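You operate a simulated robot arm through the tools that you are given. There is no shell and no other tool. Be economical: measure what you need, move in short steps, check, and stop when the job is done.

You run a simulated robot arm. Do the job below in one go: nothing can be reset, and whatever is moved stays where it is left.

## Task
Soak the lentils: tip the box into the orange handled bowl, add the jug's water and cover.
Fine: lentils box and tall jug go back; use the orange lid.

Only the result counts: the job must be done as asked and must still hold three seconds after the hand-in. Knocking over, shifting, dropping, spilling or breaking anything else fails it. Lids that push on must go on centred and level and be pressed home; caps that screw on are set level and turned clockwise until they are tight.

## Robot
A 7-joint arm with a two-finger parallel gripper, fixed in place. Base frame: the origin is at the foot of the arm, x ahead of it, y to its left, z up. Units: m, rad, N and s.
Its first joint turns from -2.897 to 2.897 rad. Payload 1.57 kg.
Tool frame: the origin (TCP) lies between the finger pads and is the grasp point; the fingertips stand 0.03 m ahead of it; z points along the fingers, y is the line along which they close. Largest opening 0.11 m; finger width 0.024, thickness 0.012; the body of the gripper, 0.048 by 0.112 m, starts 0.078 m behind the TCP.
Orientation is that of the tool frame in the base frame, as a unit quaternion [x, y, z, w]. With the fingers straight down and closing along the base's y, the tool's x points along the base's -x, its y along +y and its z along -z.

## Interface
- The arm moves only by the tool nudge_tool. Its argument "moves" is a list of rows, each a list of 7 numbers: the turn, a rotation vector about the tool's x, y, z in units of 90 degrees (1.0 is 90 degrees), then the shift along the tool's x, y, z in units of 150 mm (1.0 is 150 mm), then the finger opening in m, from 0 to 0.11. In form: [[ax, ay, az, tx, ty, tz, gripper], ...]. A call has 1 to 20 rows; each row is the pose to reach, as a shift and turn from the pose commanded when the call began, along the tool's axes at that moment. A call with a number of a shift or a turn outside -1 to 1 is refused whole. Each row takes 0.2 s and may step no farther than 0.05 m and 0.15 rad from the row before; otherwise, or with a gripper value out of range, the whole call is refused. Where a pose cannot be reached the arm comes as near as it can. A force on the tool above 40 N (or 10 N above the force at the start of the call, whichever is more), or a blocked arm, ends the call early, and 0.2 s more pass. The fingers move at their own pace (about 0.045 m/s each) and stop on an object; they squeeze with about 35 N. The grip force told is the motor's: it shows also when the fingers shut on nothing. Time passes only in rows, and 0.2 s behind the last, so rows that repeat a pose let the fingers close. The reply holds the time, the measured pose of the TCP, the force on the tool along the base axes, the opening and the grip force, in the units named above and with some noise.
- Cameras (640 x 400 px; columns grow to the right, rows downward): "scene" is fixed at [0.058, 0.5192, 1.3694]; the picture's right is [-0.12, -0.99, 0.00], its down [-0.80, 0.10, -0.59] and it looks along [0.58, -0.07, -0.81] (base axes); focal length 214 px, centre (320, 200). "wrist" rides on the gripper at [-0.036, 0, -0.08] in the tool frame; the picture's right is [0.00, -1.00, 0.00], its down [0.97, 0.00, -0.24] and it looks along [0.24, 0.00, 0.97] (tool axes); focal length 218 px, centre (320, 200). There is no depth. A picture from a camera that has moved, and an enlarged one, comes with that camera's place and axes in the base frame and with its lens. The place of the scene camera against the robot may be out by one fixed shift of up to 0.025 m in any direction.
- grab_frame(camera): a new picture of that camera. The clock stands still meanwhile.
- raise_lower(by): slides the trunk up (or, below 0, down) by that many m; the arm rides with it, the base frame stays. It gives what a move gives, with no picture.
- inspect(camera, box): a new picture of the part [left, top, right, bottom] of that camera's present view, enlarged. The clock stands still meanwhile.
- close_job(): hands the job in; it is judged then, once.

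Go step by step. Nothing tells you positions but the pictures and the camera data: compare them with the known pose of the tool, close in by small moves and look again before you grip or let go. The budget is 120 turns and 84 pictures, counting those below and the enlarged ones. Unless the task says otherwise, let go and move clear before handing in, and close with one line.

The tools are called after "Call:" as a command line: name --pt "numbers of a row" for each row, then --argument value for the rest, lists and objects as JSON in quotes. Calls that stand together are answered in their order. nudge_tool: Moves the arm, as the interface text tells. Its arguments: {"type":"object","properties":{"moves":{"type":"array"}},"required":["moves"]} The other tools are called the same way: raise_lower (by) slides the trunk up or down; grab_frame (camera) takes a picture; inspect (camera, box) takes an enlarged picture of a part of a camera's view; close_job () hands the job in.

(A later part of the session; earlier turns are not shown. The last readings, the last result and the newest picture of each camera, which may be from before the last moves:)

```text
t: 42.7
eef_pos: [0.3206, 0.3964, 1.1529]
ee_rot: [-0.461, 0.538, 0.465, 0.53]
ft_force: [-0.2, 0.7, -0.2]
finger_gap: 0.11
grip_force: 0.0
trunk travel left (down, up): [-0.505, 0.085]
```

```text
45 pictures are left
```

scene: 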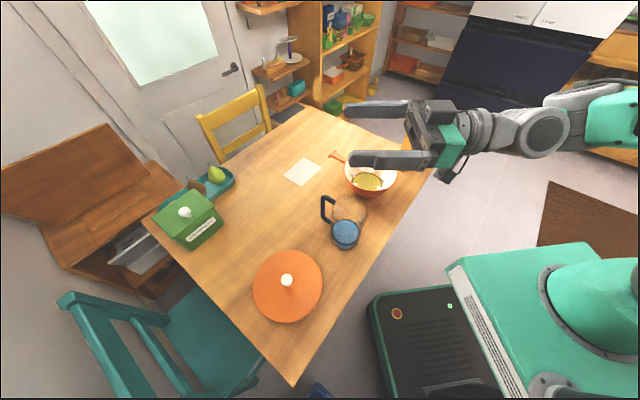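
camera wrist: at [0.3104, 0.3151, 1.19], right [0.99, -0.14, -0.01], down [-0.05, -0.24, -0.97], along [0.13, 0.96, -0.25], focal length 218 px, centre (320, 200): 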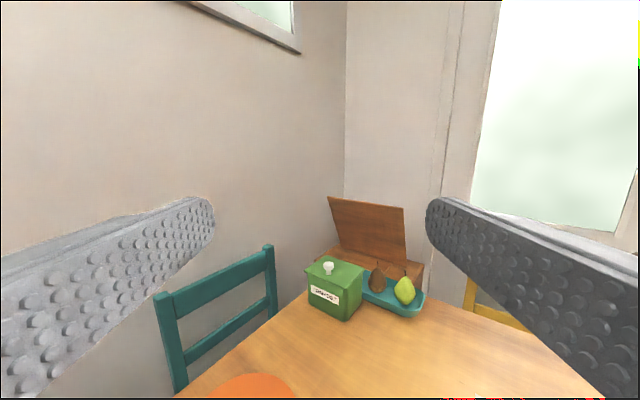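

This pose is reached exactly (heading ≈82°). I shift over the jug's axis and lower the trunk to just above its rim for a look.

Call:
nudge_tool --pt "0 0 0 0 -0.105 -0.062 0.11"

Call:
raise_lower --by -0.165

Call:
grab_frame --camera "wrist"

Call:
inspect --camera "scene" --box '[280, 120, 480, 280]'

```text
t: 43.1
eef_pos: [0.3488, 0.3725, 1.1669]
ee_rot: [-0.457, 0.535, 0.451, 0.55]
ft_force: [0.2, 0.2, 0.1]
finger_gap: 0.1102
grip_force: 0.1
trunk travel left (down, up): [-0.505, 0.085]
```

```text
t: 45.0
eef_pos: [0.3474, 0.3747, 0.9997]
ee_rot: [-0.457, 0.536, 0.453, 0.546]
ft_force: [-0.5, 0.2, 0.3]
finger_gap: 0.1101
grip_force: 0.1
trunk travel left (down, up): [-0.34, 0.25]
```

```text
44 pictures are left
camera wrist: at [0.332, 0.2941, 1.0366], right [0.98, -0.17, 0.01], down [-0.03, -0.23, -0.97], along [0.17, 0.96, -0.23], focal length 218 px, centre (320, 200)
```

wrist: 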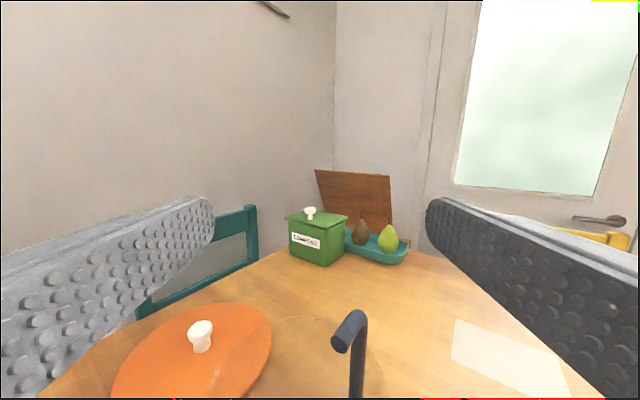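

```text
2.50 times, centred on (380, 200) of scene
camera zoom: at [0.058, 0.5192, 1.3694], right [-0.12, -0.99, 0.0], down [-0.8, 0.1, -0.59], along [0.58, -0.07, -0.81], focal length 536 px, centre (170, 200)
```

zoom: 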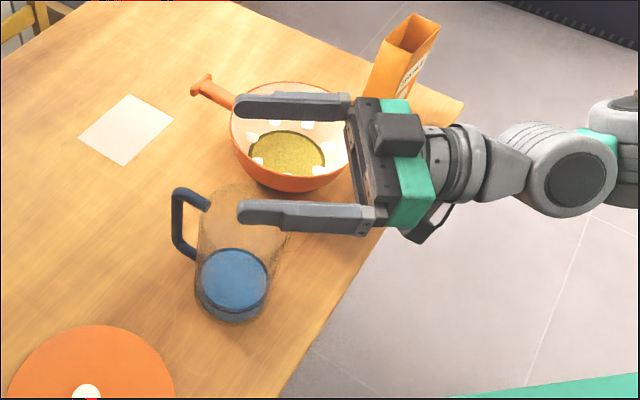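

The jug axis is about 13 mm to the left and slightly ahead of the TCP; the handle is safely beyond the right fingertip. I shift accordingly and check again.

Call:
nudge_tool --pt "0 0 0 0 0.045 0.01 0.11" --pt "0 0 0 0 0.087 0.02 0.11" --pt "0 0 0 0 0.087 0.02 0.11" --pt "0 0 0 0 0.087 0.02 0.11"

Call:
raise_lower --by -0.045

Call:
grab_frame --camera "wrist"

Call:
inspect --camera "scene" --box '[300, 150, 440, 260]'

```text
t: 46.0
eef_pos: [0.3359, 0.379, 0.9999]
ee_rot: [-0.457, 0.536, 0.453, 0.547]
ft_force: [-0.1, 0.5, 0.2]
finger_gap: 0.1101
grip_force: 0.1
trunk travel left (down, up): [-0.34, 0.25]
```

```text
t: 46.8
eef_pos: [0.3399, 0.3784, 0.9547]
ee_rot: [-0.456, 0.537, 0.455, 0.545]
ft_force: [-0.3, -0.3, 0.1]
finger_gap: 0.1099
grip_force: 0.1
trunk travel left (down, up): [-0.295, 0.295]
```

```text
42 pictures are left
camera wrist: at [0.3245, 0.299, 0.9887], right [0.98, -0.17, 0.01], down [-0.03, -0.23, -0.97], along [0.17, 0.96, -0.23], focal length 218 px, centre (320, 200)
```

wrist: 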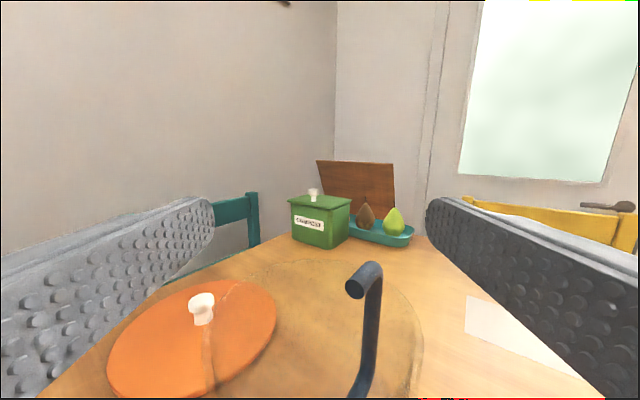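

```text
3.64 times, centred on (370, 205) of scene
camera zoom: at [0.058, 0.5192, 1.3694], right [-0.12, -0.99, 0.0], down [-0.8, 0.1, -0.59], along [0.58, -0.07, -0.81], focal length 780 px, centre (138, 182)
```

zoom: 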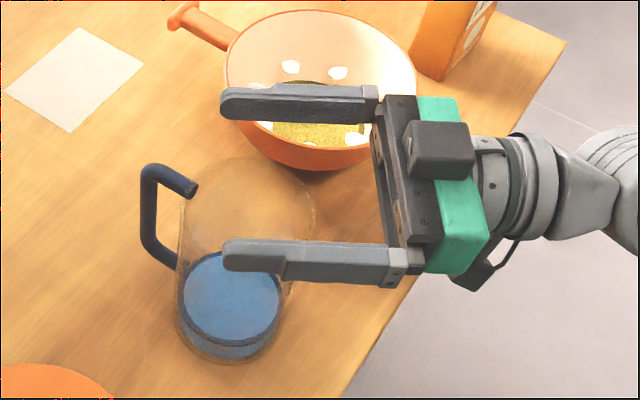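

Laterally the jug is centred; its fore-aft distance is uncertain by a centimetre. The fingers straddle it safely, so I descend some more to see its base.

Call:
raise_lower --by -0.08

Call:
grab_frame --camera "wrist"

Call:
inspect --camera "scene" --box '[300, 150, 440, 260]'

```text
t: 48.0
eef_pos: [0.3394, 0.3793, 0.8725]
ee_rot: [-0.455, 0.538, 0.454, 0.546]
ft_force: [0.0, -0.8, -0.1]
finger_gap: 0.1098
grip_force: 0.0
trunk travel left (down, up): [-0.215, 0.375]
```

```text
40 pictures are left
camera wrist: at [0.3244, 0.299, 0.9088], right [0.98, -0.17, 0.01], down [-0.03, -0.23, -0.97], along [0.17, 0.96, -0.23], focal length 218 px, centre (320, 200)
```

wrist: 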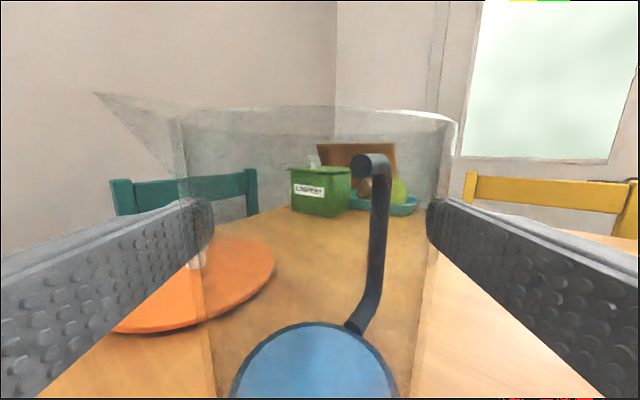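

```text
3.64 times, centred on (370, 205) of scene
camera zoom: at [0.058, 0.5192, 1.3694], right [-0.12, -0.99, 0.0], down [-0.8, 0.1, -0.59], along [0.58, -0.07, -0.81], focal length 780 px, centre (138, 182)
```

zoom: 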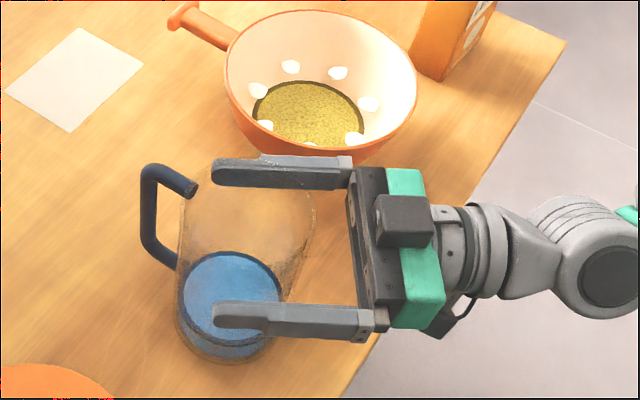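

The jug is laterally centred and about 1 cm ahead. It has a small spout opposite the handle. I move 9 mm forward, drop to z≈0.84 and look once more.

Call:
nudge_tool --pt "0 0 0 0 0.005 0.03 0.11" --pt "0 0 0 0 0.005 0.06 0.11" --pt "0 0 0 0 0.005 0.06 0.11"

Call:
raise_lower --by -0.034

Call:
grab_frame --camera "wrist"

```text
t: 48.8
eef_pos: [0.3358, 0.3884, 0.8761]
ee_rot: [-0.456, 0.536, 0.453, 0.547]
ft_force: [0.6, -0.8, 0.1]
finger_gap: 0.1103
grip_force: 0.2
trunk travel left (down, up): [-0.215, 0.375]
```

```text
t: 49.6
eef_pos: [0.3364, 0.3885, 0.8417]
ee_rot: [-0.456, 0.536, 0.453, 0.547]
ft_force: [-0.5, -1.5, -0.2]
finger_gap: 0.1102
grip_force: 0.0
trunk travel left (down, up): [-0.181, 0.409]
```

```text
38 pictures are left
camera wrist: at [0.3212, 0.3077, 0.8769], right [0.98, -0.17, 0.01], down [-0.03, -0.23, -0.97], along [0.17, 0.96, -0.23], focal length 218 px, centre (320, 200)
```

wrist: 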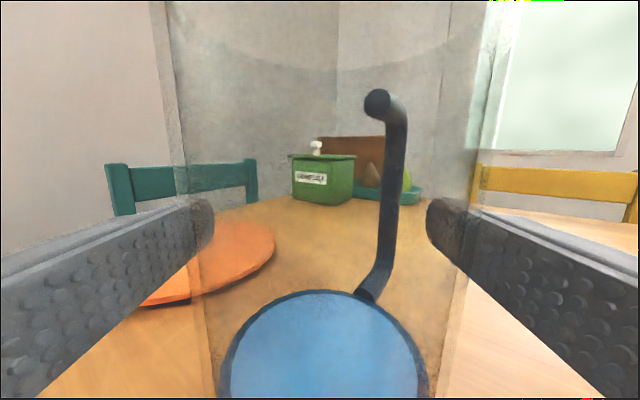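

Centred between the pads. Closing on the jug.

Call:
nudge_tool --pt "0 0 0 0 -0.005 0 0.1" --pt "0 0 0 0 -0.005 0 0.09" --pt "0 0 0 0 -0.005 0 0.08" --pt "0 0 0 0 -0.005 0 0.05" --pt "0 0 0 0 -0.005 0 0.0" --pt "0 0 0 0 -0.005 0 0.0"

Call:
raise_lower --by 0.08

Call:
grab_frame --camera "wrist"

```text
t: 51.0
eef_pos: [0.3372, 0.3879, 0.8406]
ee_rot: [-0.457, 0.536, 0.453, 0.547]
ft_force: [-0.3, 2.0, 2.7]
finger_gap: 0.0928
grip_force: 34.3
trunk travel left (down, up): [-0.181, 0.409]
```

```text
t: 52.1
eef_pos: [0.3379, 0.3877, 0.9217]
ee_rot: [-0.457, 0.537, 0.454, 0.545]
ft_force: [0.8, -0.4, -3.7]
finger_gap: 0.093
grip_force: 35.2
trunk travel left (down, up): [-0.261, 0.329]
```

```text
37 pictures are left
camera wrist: at [0.3225, 0.308, 0.9566], right [0.98, -0.17, 0.01], down [-0.03, -0.23, -0.97], along [0.17, 0.96, -0.23], focal length 218 px, centre (320, 200)
```

wrist: 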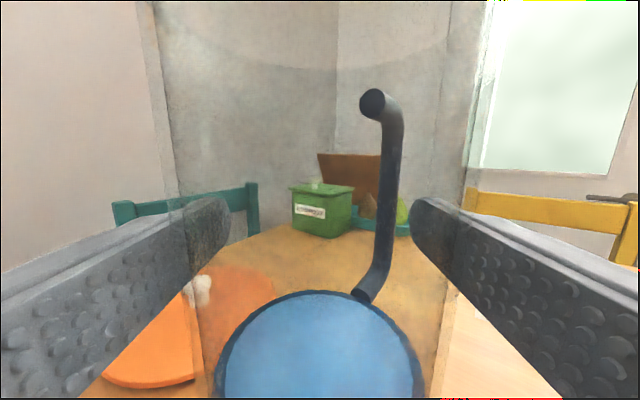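

The jug is held (35 N, gap 0.093). I lift it further and carry it level to the right-hand side of the bowl.

Call:
raise_lower --by 0.085

Call:
nudge_tool --pt "0.01 0 0 0 -0.08 -0.03 0" --pt "0.03 0 0 0 -0.2 -0.08 0" --pt "0.05 0 0 0 -0.35 -0.14 0" --pt "0.08 0 0 0 -0.5 -0.21 0" --pt "0.1 0 0 0 -0.65 -0.27 0" --pt "0.12 0 0 0 -0.8 -0.33 0" --pt "0.135 0 0 0 -0.91 -0.38 0" --pt "0.14 0 0 0 -0.96 -0.4 0"

```text
t: 53.4
eef_pos: [0.3368, 0.3889, 1.0056]
ee_rot: [-0.457, 0.536, 0.453, 0.546]
ft_force: [0.0, -0.5, -3.4]
finger_gap: 0.0931
grip_force: 35.0
trunk travel left (down, up): [-0.346, 0.244]
```

```text
t: 55.1
eef_pos: [0.469, 0.3028, 1.0084]
ee_rot: [-0.394, 0.583, 0.391, 0.594]
ft_force: [-0.7, -0.4, -3.3]
finger_gap: 0.0927
grip_force: 34.3
trunk travel left (down, up): [-0.346, 0.244]
```

Halfway. Continue to the pour position.

Call:
nudge_tool --pt "0.01 0 0 0 -0.08 -0.01 0" --pt "0.03 0 0 0 -0.2 -0.03 0" --pt "0.05 0 0 0 -0.35 -0.055 0" --pt "0.08 0 0 0 -0.5 -0.08 0" --pt "0.1 0 0 0 -0.68 -0.11 0" --pt "0.12 0 0 0 -0.84 -0.135 0" --pt "0.135 0 0 0 -0.95 -0.15 0" --pt "0.138 0 0 0 -1.0 -0.16 0"

Call:
grab_frame --camera "wrist"

Call:
grab_frame --camera "scene"

```text
t: 57.0
eef_pos: [0.598, 0.2244, 1.0089]
ee_rot: [-0.327, 0.622, 0.327, 0.631]
ft_force: [0.2, -0.7, -3.9]
finger_gap: 0.0929
grip_force: 35.0
trunk travel left (down, up): [-0.346, 0.244]
```

```text
36 pictures are left
camera wrist: at [0.5513, 0.1571, 1.044], right [0.82, -0.57, 0.01], down [-0.12, -0.19, -0.97], along [0.56, 0.8, -0.23], focal length 218 px, centre (320, 200)
```

wrist: 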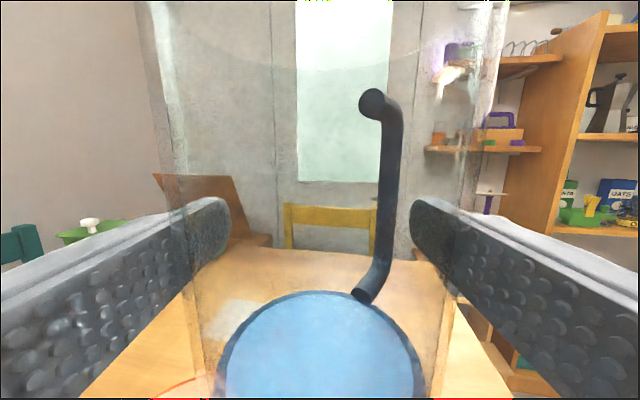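

```text
35 pictures are left
```

scene: 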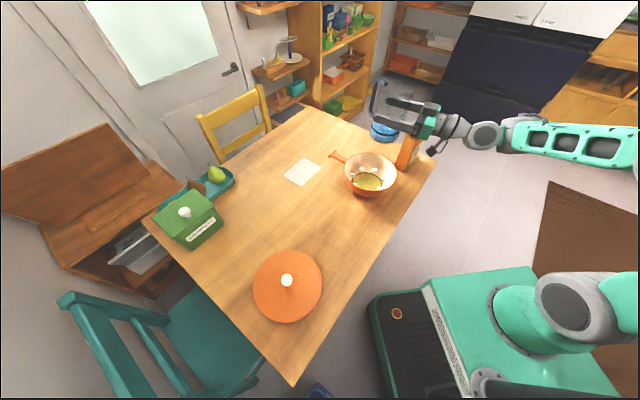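

The jug is upright beside the bowl, ready. I roll slowly toward the bowl, to about 60° first.

Call:
nudge_tool --pt "0 0 -0.04 0.02 0 0.05 0" --pt "0 0 -0.09 0.05 0 0.1 0" --pt "0 0 -0.15 0.08 0 0.1 0" --pt "0 0 -0.21 0.1 0 0.1 0" --pt "0 0 -0.27 0.1 0 0.1 0" --pt "0 0 -0.33 0.1 0 0.1 0" --pt "0 0 -0.39 0.1 0 0.1 0" --pt "0 0 -0.45 0.1 0 0.1 0" --pt "0 0 -0.51 0.1 0 0.1 0" --pt "0 0 -0.57 0.1 0 0.1 0" --pt "0 0 -0.62 0.1 0 0.1 0"

Call:
grab_frame --camera "wrist"

Call:
inspect --camera "scene" --box '[320, 70, 460, 210]'

```text
t: 59.4
eef_pos: [0.6065, 0.2366, 0.9945]
ee_rot: [-0.58, 0.397, -0.007, 0.711]
ft_force: [0.4, 0.5, -3.0]
finger_gap: 0.0927
grip_force: 34.8
trunk travel left (down, up): [-0.346, 0.244]
```

```text
34 pictures are left
camera wrist: at [0.5355, 0.1868, 1.0133], right [0.45, -0.33, 0.83], down [0.53, -0.65, -0.54], along [0.72, 0.68, -0.12], focal length 218 px, centre (320, 200)
```

wrist: 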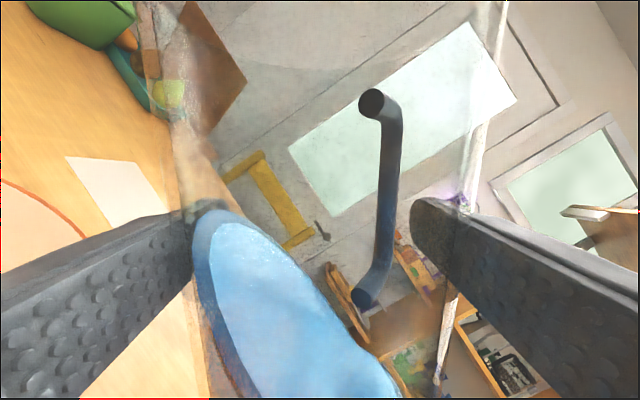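

```text
2.86 times, centred on (390, 140) of scene
camera zoom: at [0.058, 0.5192, 1.3694], right [-0.12, -0.99, 0.0], down [-0.8, 0.1, -0.59], along [0.58, -0.07, -0.81], focal length 613 px, centre (120, 371)
```

zoom: 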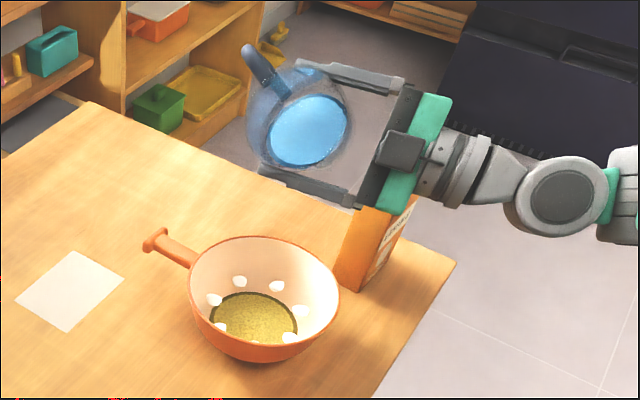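

No slip; the lip will be above the bowl. Continue slowly.

Call:
nudge_tool --pt "0 0 -0.04 0 0 0 0" --pt "0 0 -0.08 0 0 0 0" --pt "0 0 -0.12 0 0 0 0" --pt "0 0 -0.16 0 0 0 0" --pt "0 0 -0.2 0 0 0 0" --pt "0 0 -0.23 0 0 0 0" --pt "0 0 -0.26 0 0 0 0"

Call:
inspect --camera "scene" --box '[320, 70, 460, 210]'

```text
t: 61.0
eef_pos: [0.6074, 0.2368, 0.9934]
ee_rot: [-0.648, 0.269, -0.152, 0.696]
ft_force: [0.1, 0.3, -3.8]
finger_gap: 0.093
grip_force: 34.7
trunk travel left (down, up): [-0.346, 0.244]
```

```text
2.86 times, centred on (390, 140) of scene
camera zoom: at [0.058, 0.5192, 1.3694], right [-0.12, -0.99, 0.0], down [-0.8, 0.1, -0.59], along [0.58, -0.07, -0.81], focal length 613 px, centre (120, 371)
```

zoom: 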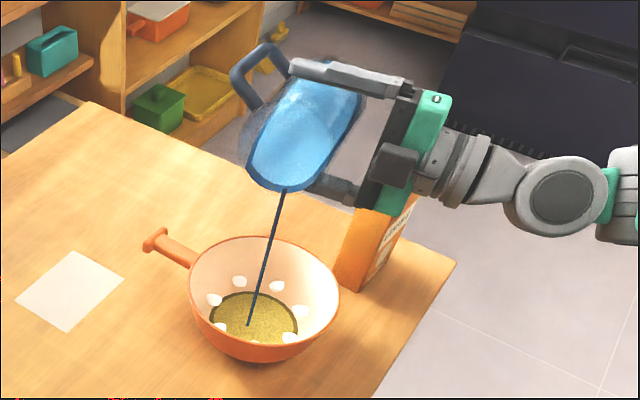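

Water streams into the middle of the bowl. I hold, then tilt further slowly, shifting slightly so the stream stays central.

Call:
nudge_tool --pt "0 0 0 0 0 0 0" --pt "0 0 0 0 0 0 0" --pt "0 0 -0.03 0 0 0 0" --pt "0 0 -0.06 -0.01 0 0 0" --pt "0 0 -0.09 -0.02 0.005 0 0" --pt "0 0 -0.12 -0.03 0.005 0 0" --pt "0 0 -0.15 -0.04 0.01 0 0" --pt "0 0 -0.18 -0.05 0.01 0 0" --pt "0 0 -0.18 -0.05 0.01 0 0" --pt "0 0 -0.18 -0.05 0.01 0 0"

Call:
inspect --camera "scene" --box '[320, 70, 460, 210]'

```text
t: 63.1
eef_pos: [0.601, 0.2415, 0.9944]
ee_rot: [0.68, -0.176, 0.248, -0.667]
ft_force: [0.0, -0.3, -2.1]
finger_gap: 0.0928
grip_force: 35.0
trunk travel left (down, up): [-0.346, 0.244]
```

```text
2.86 times, centred on (390, 140) of scene
camera zoom: at [0.058, 0.5192, 1.3694], right [-0.12, -0.99, 0.0], down [-0.8, 0.1, -0.59], along [0.58, -0.07, -0.81], focal length 613 px, centre (120, 371)
```

zoom: 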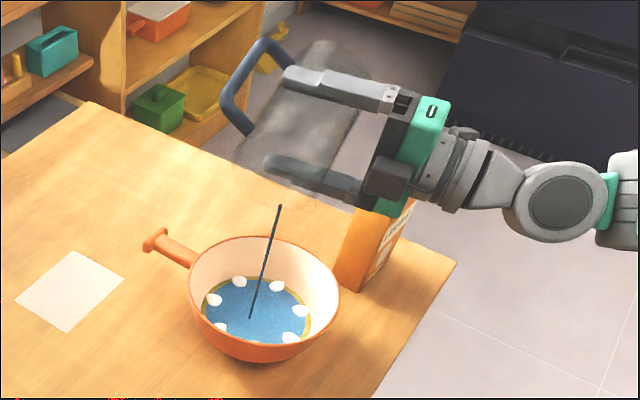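

The jug is almost empty. I tilt a little more and hold so it drains fully.

Call:
nudge_tool --pt "0 0 -0.04 -0.02 0 0 0" --pt "0 0 -0.08 -0.04 0 0 0" --pt "0 0 -0.12 -0.06 0 0 0" --pt "0 0 -0.16 -0.07 0 0 0" --pt "0 0 -0.2 -0.08 0 0 0" --pt "0 0 -0.2 -0.08 0 0 0" --pt "0 0 -0.2 -0.08 0 0 0" --pt "0 0 -0.2 -0.08 0 0 0" --pt "0 0 -0.2 -0.08 0 0 0" --pt "0 0 -0.2 -0.08 0 0 0"

Call:
inspect --camera "scene" --box '[320, 70, 460, 210]'

Call:
grab_frame --camera "wrist"

```text
t: 65.3
eef_pos: [0.5904, 0.2471, 0.9925]
ee_rot: [0.699, -0.068, 0.349, -0.62]
ft_force: [-0.5, 0.4, -2.6]
finger_gap: 0.0928
grip_force: 34.6
trunk travel left (down, up): [-0.346, 0.244]
```

```text
2.86 times, centred on (390, 140) of scene
camera zoom: at [0.058, 0.5192, 1.3694], right [-0.12, -0.99, 0.0], down [-0.8, 0.1, -0.59], along [0.58, -0.07, -0.81], focal length 613 px, centre (120, 371)
```

zoom: 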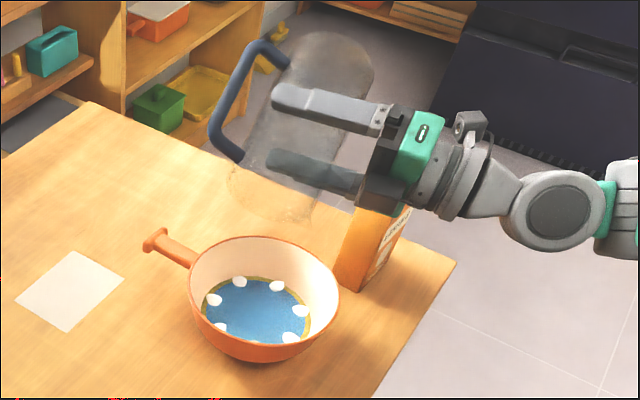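

```text
29 pictures are left
camera wrist: at [0.5175, 0.2005, 0.9776], right [-0.34, 0.22, 0.91], down [0.59, -0.71, 0.39], along [0.74, 0.67, 0.11], focal length 218 px, centre (320, 200)
```

wrist: 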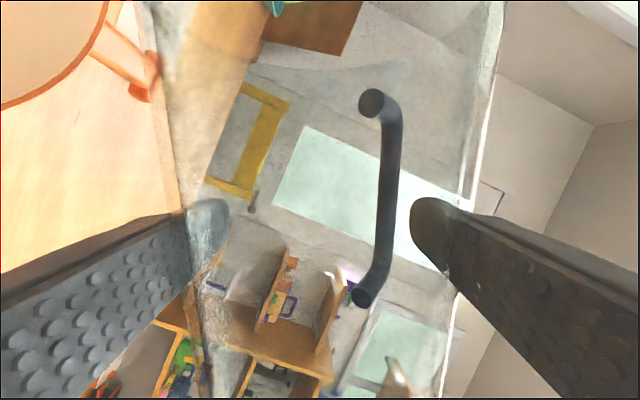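

The jug is empty with no slip. I roll it back upright.

Call:
nudge_tool --pt "0 0 0.07 0 0 0 0" --pt "0 0 0.14 0 0 0 0" --pt "0 0 0.21 0 0 0 0" --pt "0 0 0.28 0 0 0 0" --pt "0 0 0.35 0 0 0 0" --pt "0 0 0.42 0 0 0 0" --pt "0 0 0.49 0 0 0 0" --pt "0 0 0.56 0 0 0 0" --pt "0 0 0.63 0 0 0 0" --pt "0 0 0.7 0 0 0 0" --pt "0 0 0.77 0 0 0 0" --pt "0 0 0.84 0 0 0 0" --pt "0 0 0.91 0 0 0 0" --pt "0 0 0.98 0 0 0 0"

Call:
nudge_tool --pt "0 0 0.07 0 0 0 0" --pt "0 0 0.14 0 0 0 0" --pt "0 0 0.21 0 0 0 0" --pt "0 0 0.28 0 0 0 0" --pt "0 0 0.28 0 0 0 0"

```text
t: 68.3
eef_pos: [0.5914, 0.248, 0.9926]
ee_rot: [-0.454, 0.536, 0.182, 0.688]
ft_force: [0.4, -0.1, -2.4]
finger_gap: 0.0929
grip_force: 34.9
trunk travel left (down, up): [-0.346, 0.244]
```

```text
t: 69.5
eef_pos: [0.591, 0.2491, 0.9923]
ee_rot: [-0.327, 0.623, 0.327, 0.632]
ft_force: [0.3, 0.5, -1.1]
finger_gap: 0.0927
grip_force: 34.5
trunk travel left (down, up): [-0.346, 0.244]
```

Upright again. I carry it back toward its place in two legs.

Call:
nudge_tool --pt "-0.01 0 0 -0.02 0.08 -0.01 0" --pt "-0.03 0 0 -0.04 0.2 -0.02 0" --pt "-0.05 0 0 -0.06 0.35 -0.04 0" --pt "-0.07 0 0 -0.08 0.5 -0.055 0" --pt "-0.09 0 0 -0.1 0.65 -0.07 0" --pt "-0.11 0 0 -0.1 0.8 -0.09 0" --pt "-0.13 0 0 -0.1 0.91 -0.1 0" --pt "-0.14 0 0 -0.1 0.961 -0.105 0" --pt "-0.14 0 0 -0.1 0.961 -0.105 0"

```text
t: 71.5
eef_pos: [0.4623, 0.3183, 1.0066]
ee_rot: [-0.395, 0.581, 0.393, 0.593]
ft_force: [0.3, 0.2, -1.6]
finger_gap: 0.0928
grip_force: 34.7
trunk travel left (down, up): [-0.346, 0.244]
```

Call:
nudge_tool --pt "-0.01 0 0 0 0.08 0.01 0" --pt "-0.03 0 0 0 0.2 0.025 0" --pt "-0.05 0 0 0 0.35 0.04 0" --pt "-0.07 0 0 0 0.5 0.06 0" --pt "-0.09 0 0 0 0.65 0.08 0" --pt "-0.11 0 0 0 0.8 0.095 0" --pt "-0.13 0 0 0 0.9 0.11 0" --pt "-0.14 0 0 0 0.949 0.114 0" --pt "-0.14 0 0 0 0.949 0.114 0" --pt "-0.14 0 0 0 0.949 0.114 0"

Call:
raise_lower --by -0.15

Call:
inspect --camera "scene" --box '[300, 150, 440, 260]'

```text
t: 73.8
eef_pos: [0.3372, 0.3881, 1.0038]
ee_rot: [-0.457, 0.536, 0.453, 0.546]
ft_force: [0.6, 0.3, -0.7]
finger_gap: 0.0931
grip_force: 35.3
trunk travel left (down, up): [-0.346, 0.244]
```

```text
t: 75.5
eef_pos: [0.3379, 0.3885, 0.8542]
ee_rot: [-0.457, 0.535, 0.454, 0.546]
ft_force: [-0.6, -0.3, -1.4]
finger_gap: 0.093
grip_force: 34.7
trunk travel left (down, up): [-0.196, 0.394]
```

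```text
3.64 times, centred on (370, 205) of scene
camera zoom: at [0.058, 0.5192, 1.3694], right [-0.12, -0.99, 0.0], down [-0.8, 0.1, -0.59], along [0.58, -0.07, -0.81], focal length 780 px, centre (138, 182)
```

zoom: 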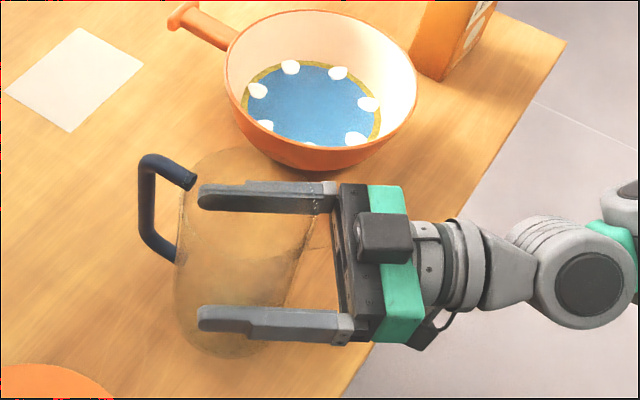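

Back at its place, about 13 mm above the table. I lower gently until it touches.

Call:
nudge_tool --pt "0 0 0 0.03 0 0 0" --pt "0 0 0 0.06 0 0 0" --pt "0 0 0 0.07 0 0 0" --pt "0 0 0 0.075 0 0 0" --pt "0 0 0 0.075 0 0 0"

Call:
nudge_tool --pt "0 0 0 0.006 0 0 0" --pt "0 0 0 0.012 0 0 0" --pt "0 0 0 0.012 0 0 0"

```text
t: 76.7
eef_pos: [0.3387, 0.3871, 0.8432]
ee_rot: [-0.458, 0.535, 0.454, 0.546]
ft_force: [-0.3, -0.3, -2.0]
finger_gap: 0.0927
grip_force: 35.0
trunk travel left (down, up): [-0.196, 0.394]
```

```text
t: 77.5
eef_pos: [0.3366, 0.3874, 0.8423]
ee_rot: [-0.457, 0.536, 0.454, 0.546]
ft_force: [-0.5, 0.0, 2.1]
finger_gap: 0.093
grip_force: 34.7
trunk travel left (down, up): [-0.196, 0.394]
```

It touches down. I open the fingers, check, and rise straight up.

Call:
nudge_tool --pt "0 0 0 0 0 0 0.095" --pt "0 0 0 0 0 0 0.1" --pt "0 0 0 0 0 0 0.11" --pt "0 0 0 0 0 0 0.11" --pt "0 0 0 0 0 0 0.11"

Call:
grab_frame --camera "wrist"

```text
t: 78.7
eef_pos: [0.3381, 0.3879, 0.8423]
ee_rot: [-0.457, 0.536, 0.454, 0.546]
ft_force: [-0.3, -0.8, -0.5]
finger_gap: 0.1099
grip_force: 0.1
trunk travel left (down, up): [-0.196, 0.394]
```

```text
27 pictures are left
camera wrist: at [0.3233, 0.3079, 0.8774], right [0.99, -0.17, 0.01], down [-0.03, -0.23, -0.97], along [0.17, 0.96, -0.23], focal length 218 px, centre (320, 200)
```

wrist: 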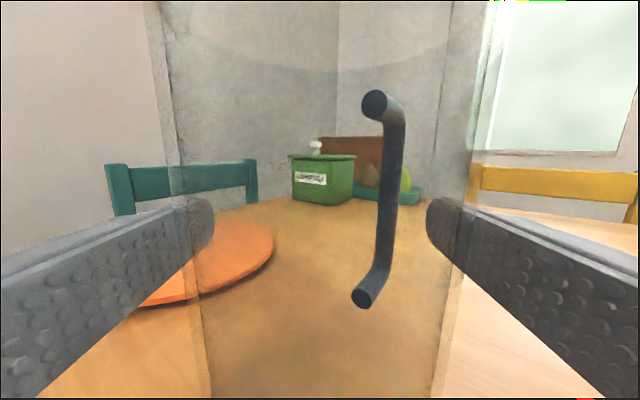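

The jug stands exactly as before, with the handle where it was. I raise the trunk clear, then swing the tool to vertical over the orange lid.

Call:
raise_lower --by 0.22

Call:
nudge_tool --pt "0 0.05 0 0 0.08 0.08 0.11" --pt "0 0.14 0 0 0.16 0.16 0.11" --pt "0 0.23 0 0 0.24 0.24 0.11" --pt "0 0.32 0 0 0.32 0.32 0.11" --pt "0 0.41 0 0 0.4 0.4 0.11" --pt "0 0.5 0 0 0.48 0.48 0.11" --pt "0 0.59 0 0 0.56 0.56 0.11" --pt "0 0.68 0 0 0.66 0.66 0.11" --pt "0 0.77 0 0 0.76 0.76 0.11" --pt "0 0.86 0 0 0.86 0.86 0.11" --pt "0 0.95 0 0 0.94 0.94 0.11" --pt "0 1.0 0 0 0.978 1.0 0.11" --pt "0 1.0 0 0 0.978 1.0 0.11"

Call:
grab_frame --camera "wrist"

```text
t: 81.0
eef_pos: [0.3385, 0.3884, 1.062]
ee_rot: [-0.458, 0.535, 0.454, 0.546]
ft_force: [-0.4, 0.3, 0.5]
finger_gap: 0.11
grip_force: 0.1
trunk travel left (down, up): [-0.416, 0.174]
```

```text
t: 83.8
eef_pos: [0.2189, 0.5606, 1.0622]
ee_rot: [-0.644, 0.765, -0.003, 0.006]
ft_force: [0.3, 0.9, 0.8]
finger_gap: 0.1103
grip_force: 0.0
trunk travel left (down, up): [-0.416, 0.174]
```

```text
26 pictures are left
camera wrist: at [0.223, 0.5949, 1.1423], right [0.99, -0.17, 0.01], down [-0.17, -0.96, 0.23], along [-0.03, -0.23, -0.97], focal length 218 px, centre (320, 200)
```

wrist: 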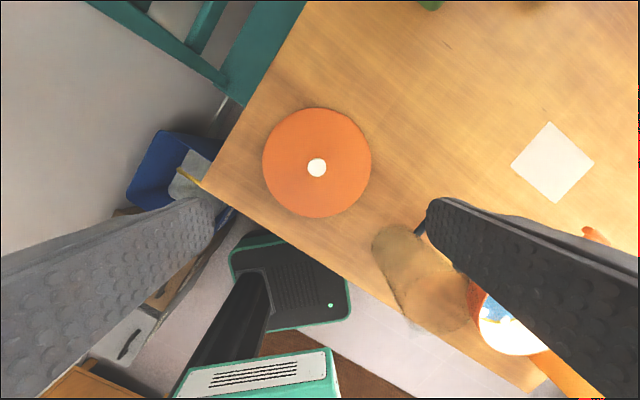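

The lid's knob is nearly under the tool, at about (0.217, 0.568). I correct tilt and position and go lower for a finer look.

Call:
nudge_tool --pt "-0.004 0.0016 0 -0.025 0.011 0.2 0.1" --pt "-0.0078 0.0032 0 -0.05 0.022 0.4 0.09" --pt "-0.0078 0.0032 0 -0.05 0.022 0.6 0.08" --pt "-0.0078 0.0032 0 -0.05 0.022 0.8 0.07" --pt "-0.0078 0.0032 0 -0.05 0.022 0.95 0.07" --pt "-0.0078 0.0032 0 -0.05 0.022 0.95 0.07"

Call:
grab_frame --camera "wrist"

```text
t: 85.2
eef_pos: [0.2172, 0.5672, 0.9187]
ee_rot: [-0.644, 0.765, 0.001, 0.001]
ft_force: [0.4, -0.4, 0.1]
finger_gap: 0.07
grip_force: 0.1
trunk travel left (down, up): [-0.416, 0.174]
```

```text
25 pictures are left
camera wrist: at [0.2234, 0.6028, 0.9984], right [0.99, -0.17, 0.0], down [-0.17, -0.96, 0.24], along [-0.04, -0.23, -0.97], focal length 218 px, centre (320, 200)
```

wrist: 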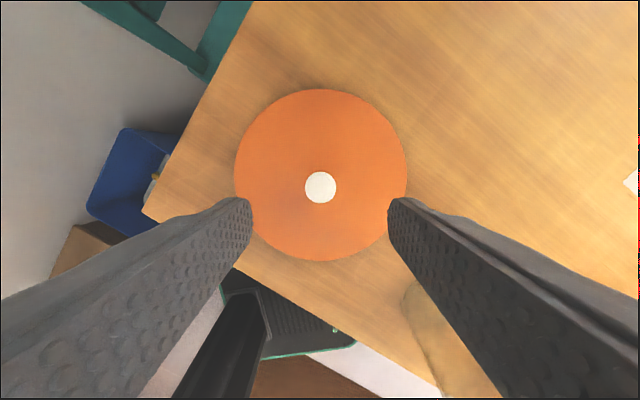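

Correcting for perspective, the knob is 3 mm off along tool x. I shift and descend with the fingers around the knob.

Call:
nudge_tool --pt "0 0 0 0.02 0 0.2 0.06" --pt "0 0 0 0.02 0 0.4 0.055" --pt "0 0 0 0.02 0 0.55 0.055" --pt "0 0 0 0.02 0 0.65 0.055" --pt "0 0 0 0.02 0 0.69 0.055" --pt "0 0 0 0.02 0 0.69 0.055"

Call:
grab_frame --camera "wrist"

Call:
inspect --camera "scene" --box '[230, 200, 370, 330]'

```text
t: 86.6
eef_pos: [0.2243, 0.5874, 0.8263]
ee_rot: [-0.644, 0.765, 0.0, -0.001]
ft_force: [1.3, 0.0, -0.1]
finger_gap: 0.0548
grip_force: 0.1
out of reach, approached as far as the arm can: row 2, 3, 4, 5, 6
trunk travel left (down, up): [-0.416, 0.174]
```

```text
24 pictures are left
camera wrist: at [0.23, 0.6222, 0.9066], right [0.99, -0.17, 0.0], down [-0.16, -0.96, 0.24], along [-0.04, -0.24, -0.97], focal length 218 px, centre (320, 200)
```

wrist: 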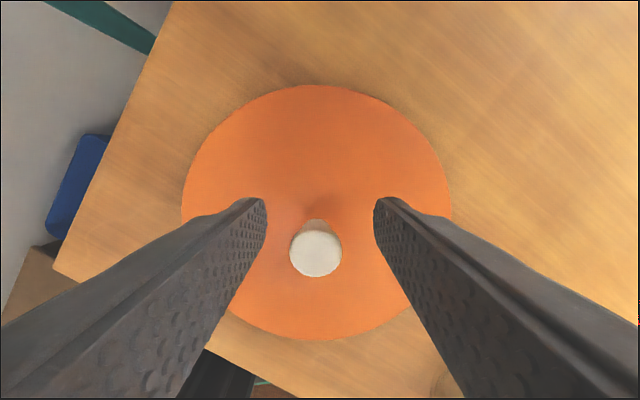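

```text
3.08 times, centred on (300, 265) of scene
camera zoom: at [0.058, 0.5192, 1.3694], right [-0.12, -0.99, 0.0], down [-0.8, 0.1, -0.59], along [0.58, -0.07, -0.81], focal length 660 px, centre (382, 0)
```

zoom: 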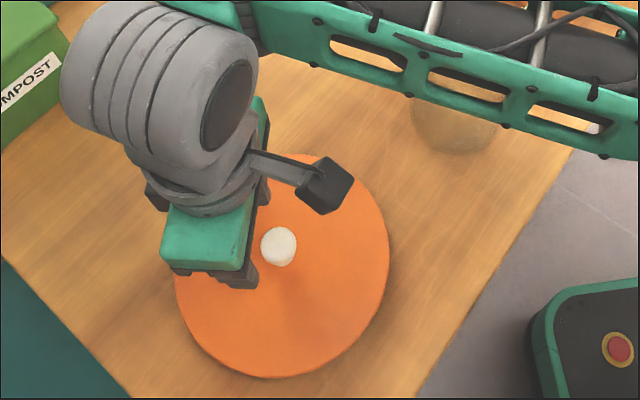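

The arm runs out of fold here and drifted outward, still clear of the knob. I go back up to the aligned pose and use the trunk to descend instead.

Call:
nudge_tool --pt "0 0 0 0.0 0 -0.15 0.055" --pt "0 0 0 0.05 0.01 -0.35 0.055" --pt "0 0 0 0.1 0.02 -0.5 0.055" --pt "0 0 0 0.163 0.023 -0.625 0.055" --pt "0 0 0 0.163 0.023 -0.625 0.055" --pt "0 0 0 0.163 0.023 -0.625 0.055"

Call:
raise_lower --by -0.06

Call:
grab_frame --camera "wrist"

Call:
grab_frame --camera "scene"

```text
t: 88.0
eef_pos: [0.2167, 0.5664, 0.92]
ee_rot: [-0.644, 0.765, 0.001, 0.002]
ft_force: [-0.4, 0.7, -0.3]
finger_gap: 0.055
grip_force: 0.0
trunk travel left (down, up): [-0.416, 0.174]
```

```text
t: 89.0
eef_pos: [0.2167, 0.5667, 0.8609]
ee_rot: [-0.644, 0.765, 0.001, 0.001]
ft_force: [-0.1, 0.2, -0.2]
finger_gap: 0.0551
grip_force: 0.0
trunk travel left (down, up): [-0.356, 0.234]
```

```text
22 pictures are left
camera wrist: at [0.2223, 0.6007, 0.9409], right [0.99, -0.17, 0.0], down [-0.16, -0.96, 0.24], along [-0.04, -0.23, -0.97], focal length 218 px, centre (320, 200)
```

wrist: 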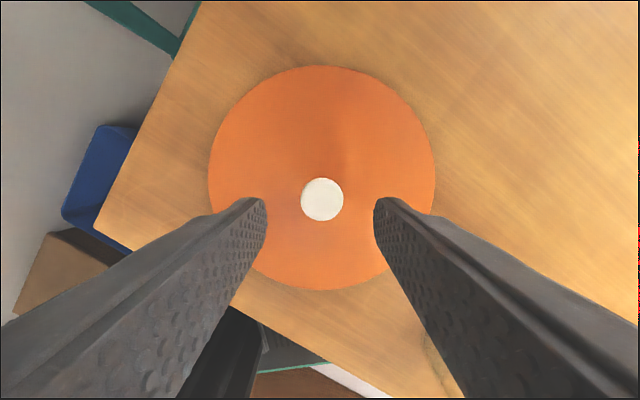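

```text
21 pictures are left
```

scene: 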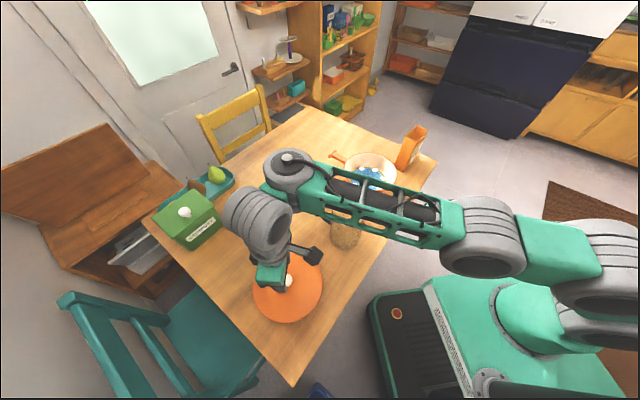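

The knob is centred between the fingers. The forearm passes well above the jug; I lower the last 6 cm.

Call:
raise_lower --by -0.035

Call:
raise_lower --by -0.02

Call:
grab_frame --camera "wrist"

```text
t: 89.8
eef_pos: [0.2167, 0.5661, 0.8244]
ee_rot: [-0.644, 0.765, 0.001, 0.001]
ft_force: [-0.3, -0.6, -0.2]
finger_gap: 0.0549
grip_force: 0.0
trunk travel left (down, up): [-0.321, 0.269]
```

```text
t: 90.5
eef_pos: [0.2171, 0.566, 0.8053]
ee_rot: [-0.644, 0.765, 0.001, 0.001]
ft_force: [0.1, 0.1, 0.0]
finger_gap: 0.0548
grip_force: 0.1
trunk travel left (down, up): [-0.301, 0.289]
```

```text
20 pictures are left
camera wrist: at [0.2223, 0.6007, 0.8858], right [0.99, -0.17, 0.0], down [-0.16, -0.96, 0.24], along [-0.04, -0.23, -0.97], focal length 218 px, centre (320, 200)
```

wrist: 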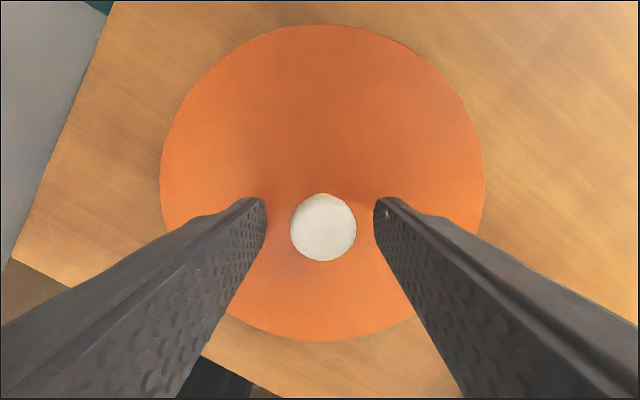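

Knob well centred, its top ~13 mm below the TCP. I lower 5 mm more and grip it.

Call:
nudge_tool --pt "0 0 0 0 -0.008 0.017 0.05" --pt "0 0 0 0 -0.008 0.033 0.045" --pt "0 0 0 0 -0.008 0.033 0.035" --pt "0 0 0 0 -0.008 0.033 0.0" --pt "0 0 0 0 -0.008 0.033 0.0" --pt "0 0 0 0 -0.008 0.033 0.0"

Call:
raise_lower --by 0.06

Call:
grab_frame --camera "wrist"

```text
t: 91.9
eef_pos: [0.2191, 0.5659, 0.8008]
ee_rot: [-0.644, 0.765, 0.001, 0.001]
ft_force: [-0.2, 0.2, 1.2]
finger_gap: 0.0261
grip_force: 34.8
trunk travel left (down, up): [-0.301, 0.289]
```

```text
t: 92.9
eef_pos: [0.2183, 0.5658, 0.8601]
ee_rot: [-0.645, 0.764, 0.0, 0.0]
ft_force: [0.1, 0.2, -1.1]
finger_gap: 0.0263
grip_force: 34.8
trunk travel left (down, up): [-0.361, 0.229]
```

```text
19 pictures are left
camera wrist: at [0.2238, 0.6004, 0.9406], right [0.99, -0.17, 0.0], down [-0.16, -0.96, 0.24], along [-0.04, -0.23, -0.97], focal length 218 px, centre (320, 200)
```

wrist: 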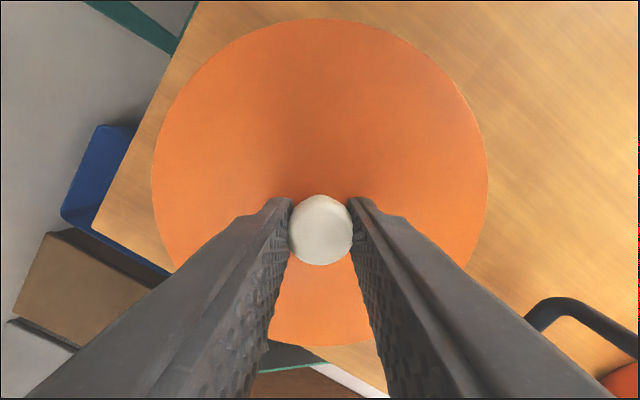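

The lid is held level and centred in the fingers. I raise it well above the jug and move toward the bowl in three legs.

Call:
raise_lower --by 0.19

Call:
nudge_tool --pt "0 0 0.02 0.05 -0.08 0 0" --pt "0 0 0.04 0.13 -0.2 0 0" --pt "0 0 0.065 0.23 -0.34 0 0" --pt "0 0 0.09 0.33 -0.49 0 0" --pt "0 0 0.11 0.43 -0.64 0 0" --pt "0 0 0.135 0.5 -0.75 0 0" --pt "0 0 0.15 0.534 -0.797 0 0" --pt "0 0 0.15 0.534 -0.797 0 0"

```text
t: 95.0
eef_pos: [0.2194, 0.567, 1.0514]
ee_rot: [-0.643, 0.766, 0.001, 0.002]
ft_force: [0.6, 0.2, -1.1]
finger_gap: 0.026
grip_force: 35.0
trunk travel left (down, up): [-0.551, 0.039]
```

```text
t: 96.8
eef_pos: [0.3228, 0.4652, 1.0498]
ee_rot: [-0.55, 0.835, 0.002, 0.002]
ft_force: [0.9, 0.2, -1.1]
finger_gap: 0.0261
grip_force: 35.0
trunk travel left (down, up): [-0.551, 0.039]
```

Call:
nudge_tool --pt "0 0 0.02 0.03 -0.08 0 0" --pt "0 0 0.04 0.08 -0.22 0 0" --pt "0 0 0.065 0.14 -0.38 0 0" --pt "0 0 0.09 0.2 -0.55 0 0" --pt "0 0 0.115 0.26 -0.7 0 0" --pt "0 0 0.14 0.31 -0.84 0 0" --pt "0 0 0.155 0.331 -0.895 0 0" --pt "0 0 0.155 0.331 -0.895 0 0"

```text
t: 98.6
eef_pos: [0.4264, 0.3683, 1.0507]
ee_rot: [-0.445, 0.896, 0.001, -0.002]
ft_force: [0.8, 0.2, -0.5]
finger_gap: 0.026
grip_force: 34.9
trunk travel left (down, up): [-0.551, 0.039]
```

Call:
nudge_tool --pt "0 0 0.02 0.01 -0.08 0 0" --pt "0 0 0.04 0.03 -0.22 0 0" --pt "0 0 0.065 0.045 -0.38 0 0" --pt "0 0 0.09 0.065 -0.55 0 0" --pt "0 0 0.115 0.085 -0.72 0 0" --pt "0 0 0.14 0.1 -0.88 0 0" --pt "0 0 0.16 0.112 -0.962 0 0" --pt "0 0 0.16 0.112 -0.962 0 0"

Call:
raise_lower --by -0.13

Call:
grab_frame --camera "wrist"

Call:
inspect --camera "scene" --box '[320, 110, 440, 210]'

```text
t: 100.4
eef_pos: [0.5303, 0.2679, 1.05]
ee_rot: [-0.328, 0.945, 0.001, 0.001]
ft_force: [0.4, 0.4, -0.9]
finger_gap: 0.0257
grip_force: 35.1
trunk travel left (down, up): [-0.551, 0.039]
```

```text
t: 102.0
eef_pos: [0.5306, 0.2676, 0.9196]
ee_rot: [-0.328, 0.945, 0.001, 0.002]
ft_force: [0.0, -0.6, -2.0]
finger_gap: 0.0258
grip_force: 35.2
trunk travel left (down, up): [-0.421, 0.169]
```

```text
18 pictures are left
camera wrist: at [0.5579, 0.2887, 1.0007], right [0.62, -0.78, 0.0], down [-0.76, -0.6, 0.24], along [-0.19, -0.15, -0.97], focal length 218 px, centre (320, 200)
```

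wrist: 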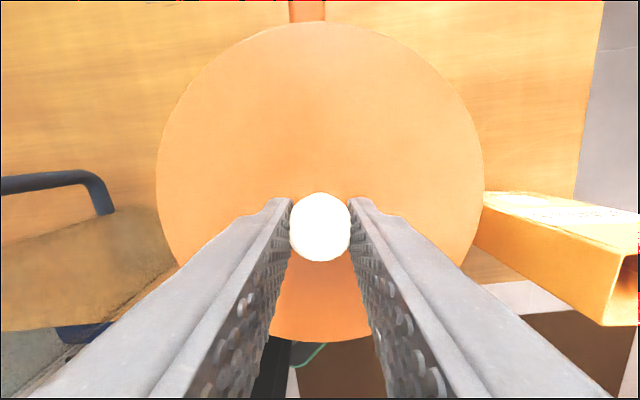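

```text
4.00 times, centred on (380, 160) of scene
camera zoom: at [0.058, 0.5192, 1.3694], right [-0.12, -0.99, 0.0], down [-0.8, 0.1, -0.59], along [0.58, -0.07, -0.81], focal length 858 px, centre (80, 360)
```

zoom: 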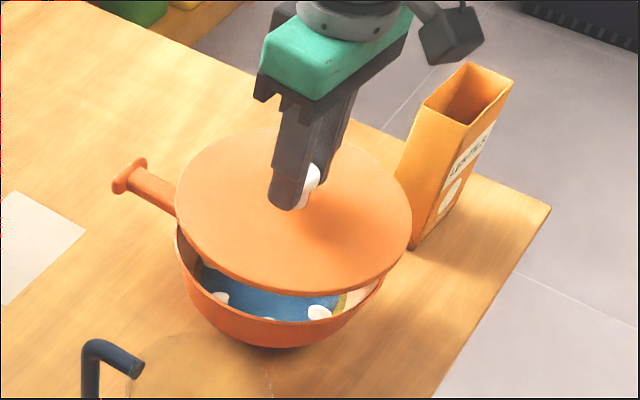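

The lid hovers over the bowl, and the projected centres agree to about 1–2 mm. I lower to just above the rim and look again.

Call:
raise_lower --by -0.028

Call:
inspect --camera "scene" --box '[325, 130, 425, 210]'

```text
t: 102.7
eef_pos: [0.5293, 0.2672, 0.8916]
ee_rot: [-0.329, 0.944, 0.003, 0.002]
ft_force: [-0.2, -0.4, 0.2]
finger_gap: 0.026
grip_force: 35.3
trunk travel left (down, up): [-0.393, 0.197]
```

```text
5.00 times, centred on (375, 170) of scene
camera zoom: at [0.058, 0.5192, 1.3694], right [-0.12, -0.99, 0.0], down [-0.8, 0.1, -0.59], along [0.58, -0.07, -0.81], focal length 1072 px, centre (45, 350)
```

zoom: 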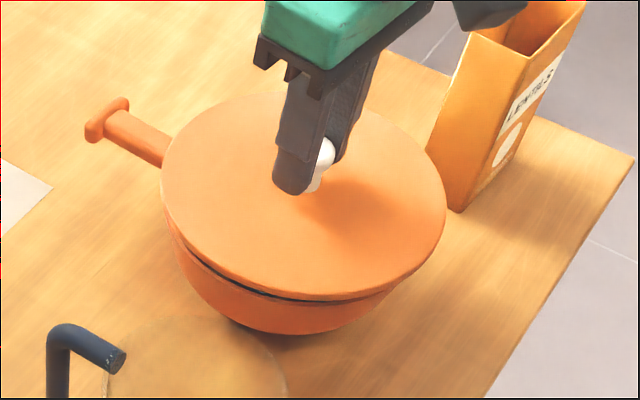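

The lid looks centred to within about a millimetre. I nudge it 1 mm and lower in small steps, watching the force.

Call:
nudge_tool --pt "0 0 0 -0.004 0.006 0 0" --pt "0 0 0 -0.004 0.006 0 0"

Call:
raise_lower --by -0.006

Call:
raise_lower --by -0.003

```text
t: 103.3
eef_pos: [0.5308, 0.269, 0.8916]
ee_rot: [-0.329, 0.944, 0.002, 0.002]
ft_force: [0.4, 0.8, -0.5]
finger_gap: 0.026
grip_force: 34.9
trunk travel left (down, up): [-0.393, 0.197]
```

```text
t: 103.8
eef_pos: [0.5293, 0.2683, 0.8862]
ee_rot: [-0.329, 0.944, 0.002, 0.001]
ft_force: [-0.3, -0.7, -0.6]
finger_gap: 0.0256
grip_force: 35.2
trunk travel left (down, up): [-0.387, 0.203]
```

```text
t: 104.3
eef_pos: [0.5307, 0.2689, 0.8828]
ee_rot: [-0.328, 0.945, 0.001, 0.001]
ft_force: [2.5, 0.9, 0.8]
finger_gap: 0.0257
grip_force: 34.8
trunk travel left (down, up): [-0.384, 0.206]
```

A small sideways force (+x 2.5 N) appears: first contact. I look, and check tilt.

Call:
inspect --camera "scene" --box '[325, 130, 425, 210]'

Call:
nudge_tool --pt "0 0 0 0 0 0 0" --pt "0 0 0 0 0 0.006 0" --pt "0 0 0 0 0 0.006 0"

```text
5.00 times, centred on (375, 170) of scene
camera zoom: at [0.058, 0.5192, 1.3694], right [-0.12, -0.99, 0.0], down [-0.8, 0.1, -0.59], along [0.58, -0.07, -0.81], focal length 1072 px, centre (45, 350)
```

zoom: 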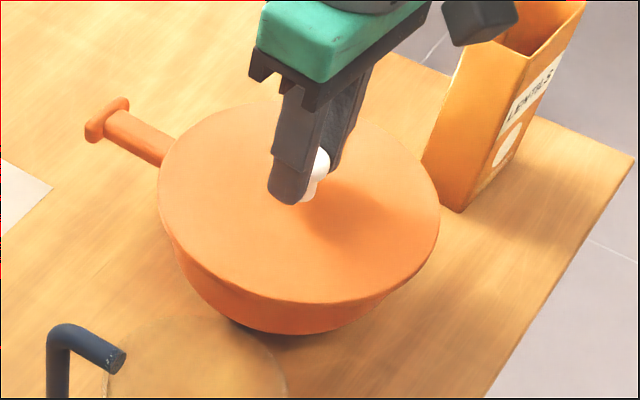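

```text
t: 105.2
eef_pos: [0.5309, 0.2683, 0.883]
ee_rot: [-0.328, 0.945, 0.001, 0.001]
ft_force: [0.8, 1.2, 10.1]
finger_gap: 0.0257
grip_force: 34.9
trunk travel left (down, up): [-0.384, 0.206]
```

Contact is even (10 N straight up), with the lid centred over the rim. Now I press it home step by step.

Call:
nudge_tool --pt "0 0 0 0 0 0.007 0" --pt "0 0 0 0 0 0.014 0" --pt "0 0 0 0 0 0.02 0" --pt "0 0 0 0 0 0.027 0"

Call:
nudge_tool --pt "0 0 0 0 0 0.007 0" --pt "0 0 0 0 0 0.014 0" --pt "0 0 0 0 0 0.02 0" --pt "0 0 0 0 0 0.027 0"

```text
t: 106.2
eef_pos: [0.5301, 0.2679, 0.8817]
ee_rot: [-0.328, 0.945, 0.001, 0.002]
ft_force: [5.2, 3.0, 27.1]
finger_gap: 0.0258
grip_force: 34.8
trunk travel left (down, up): [-0.384, 0.206]
```

```text
t: 107.2
eef_pos: [0.5308, 0.2678, 0.8762]
ee_rot: [-0.329, 0.944, 0.002, 0.0]
ft_force: [1.1, -0.9, 28.0]
finger_gap: 0.0257
grip_force: 34.6
trunk travel left (down, up): [-0.384, 0.206]
```

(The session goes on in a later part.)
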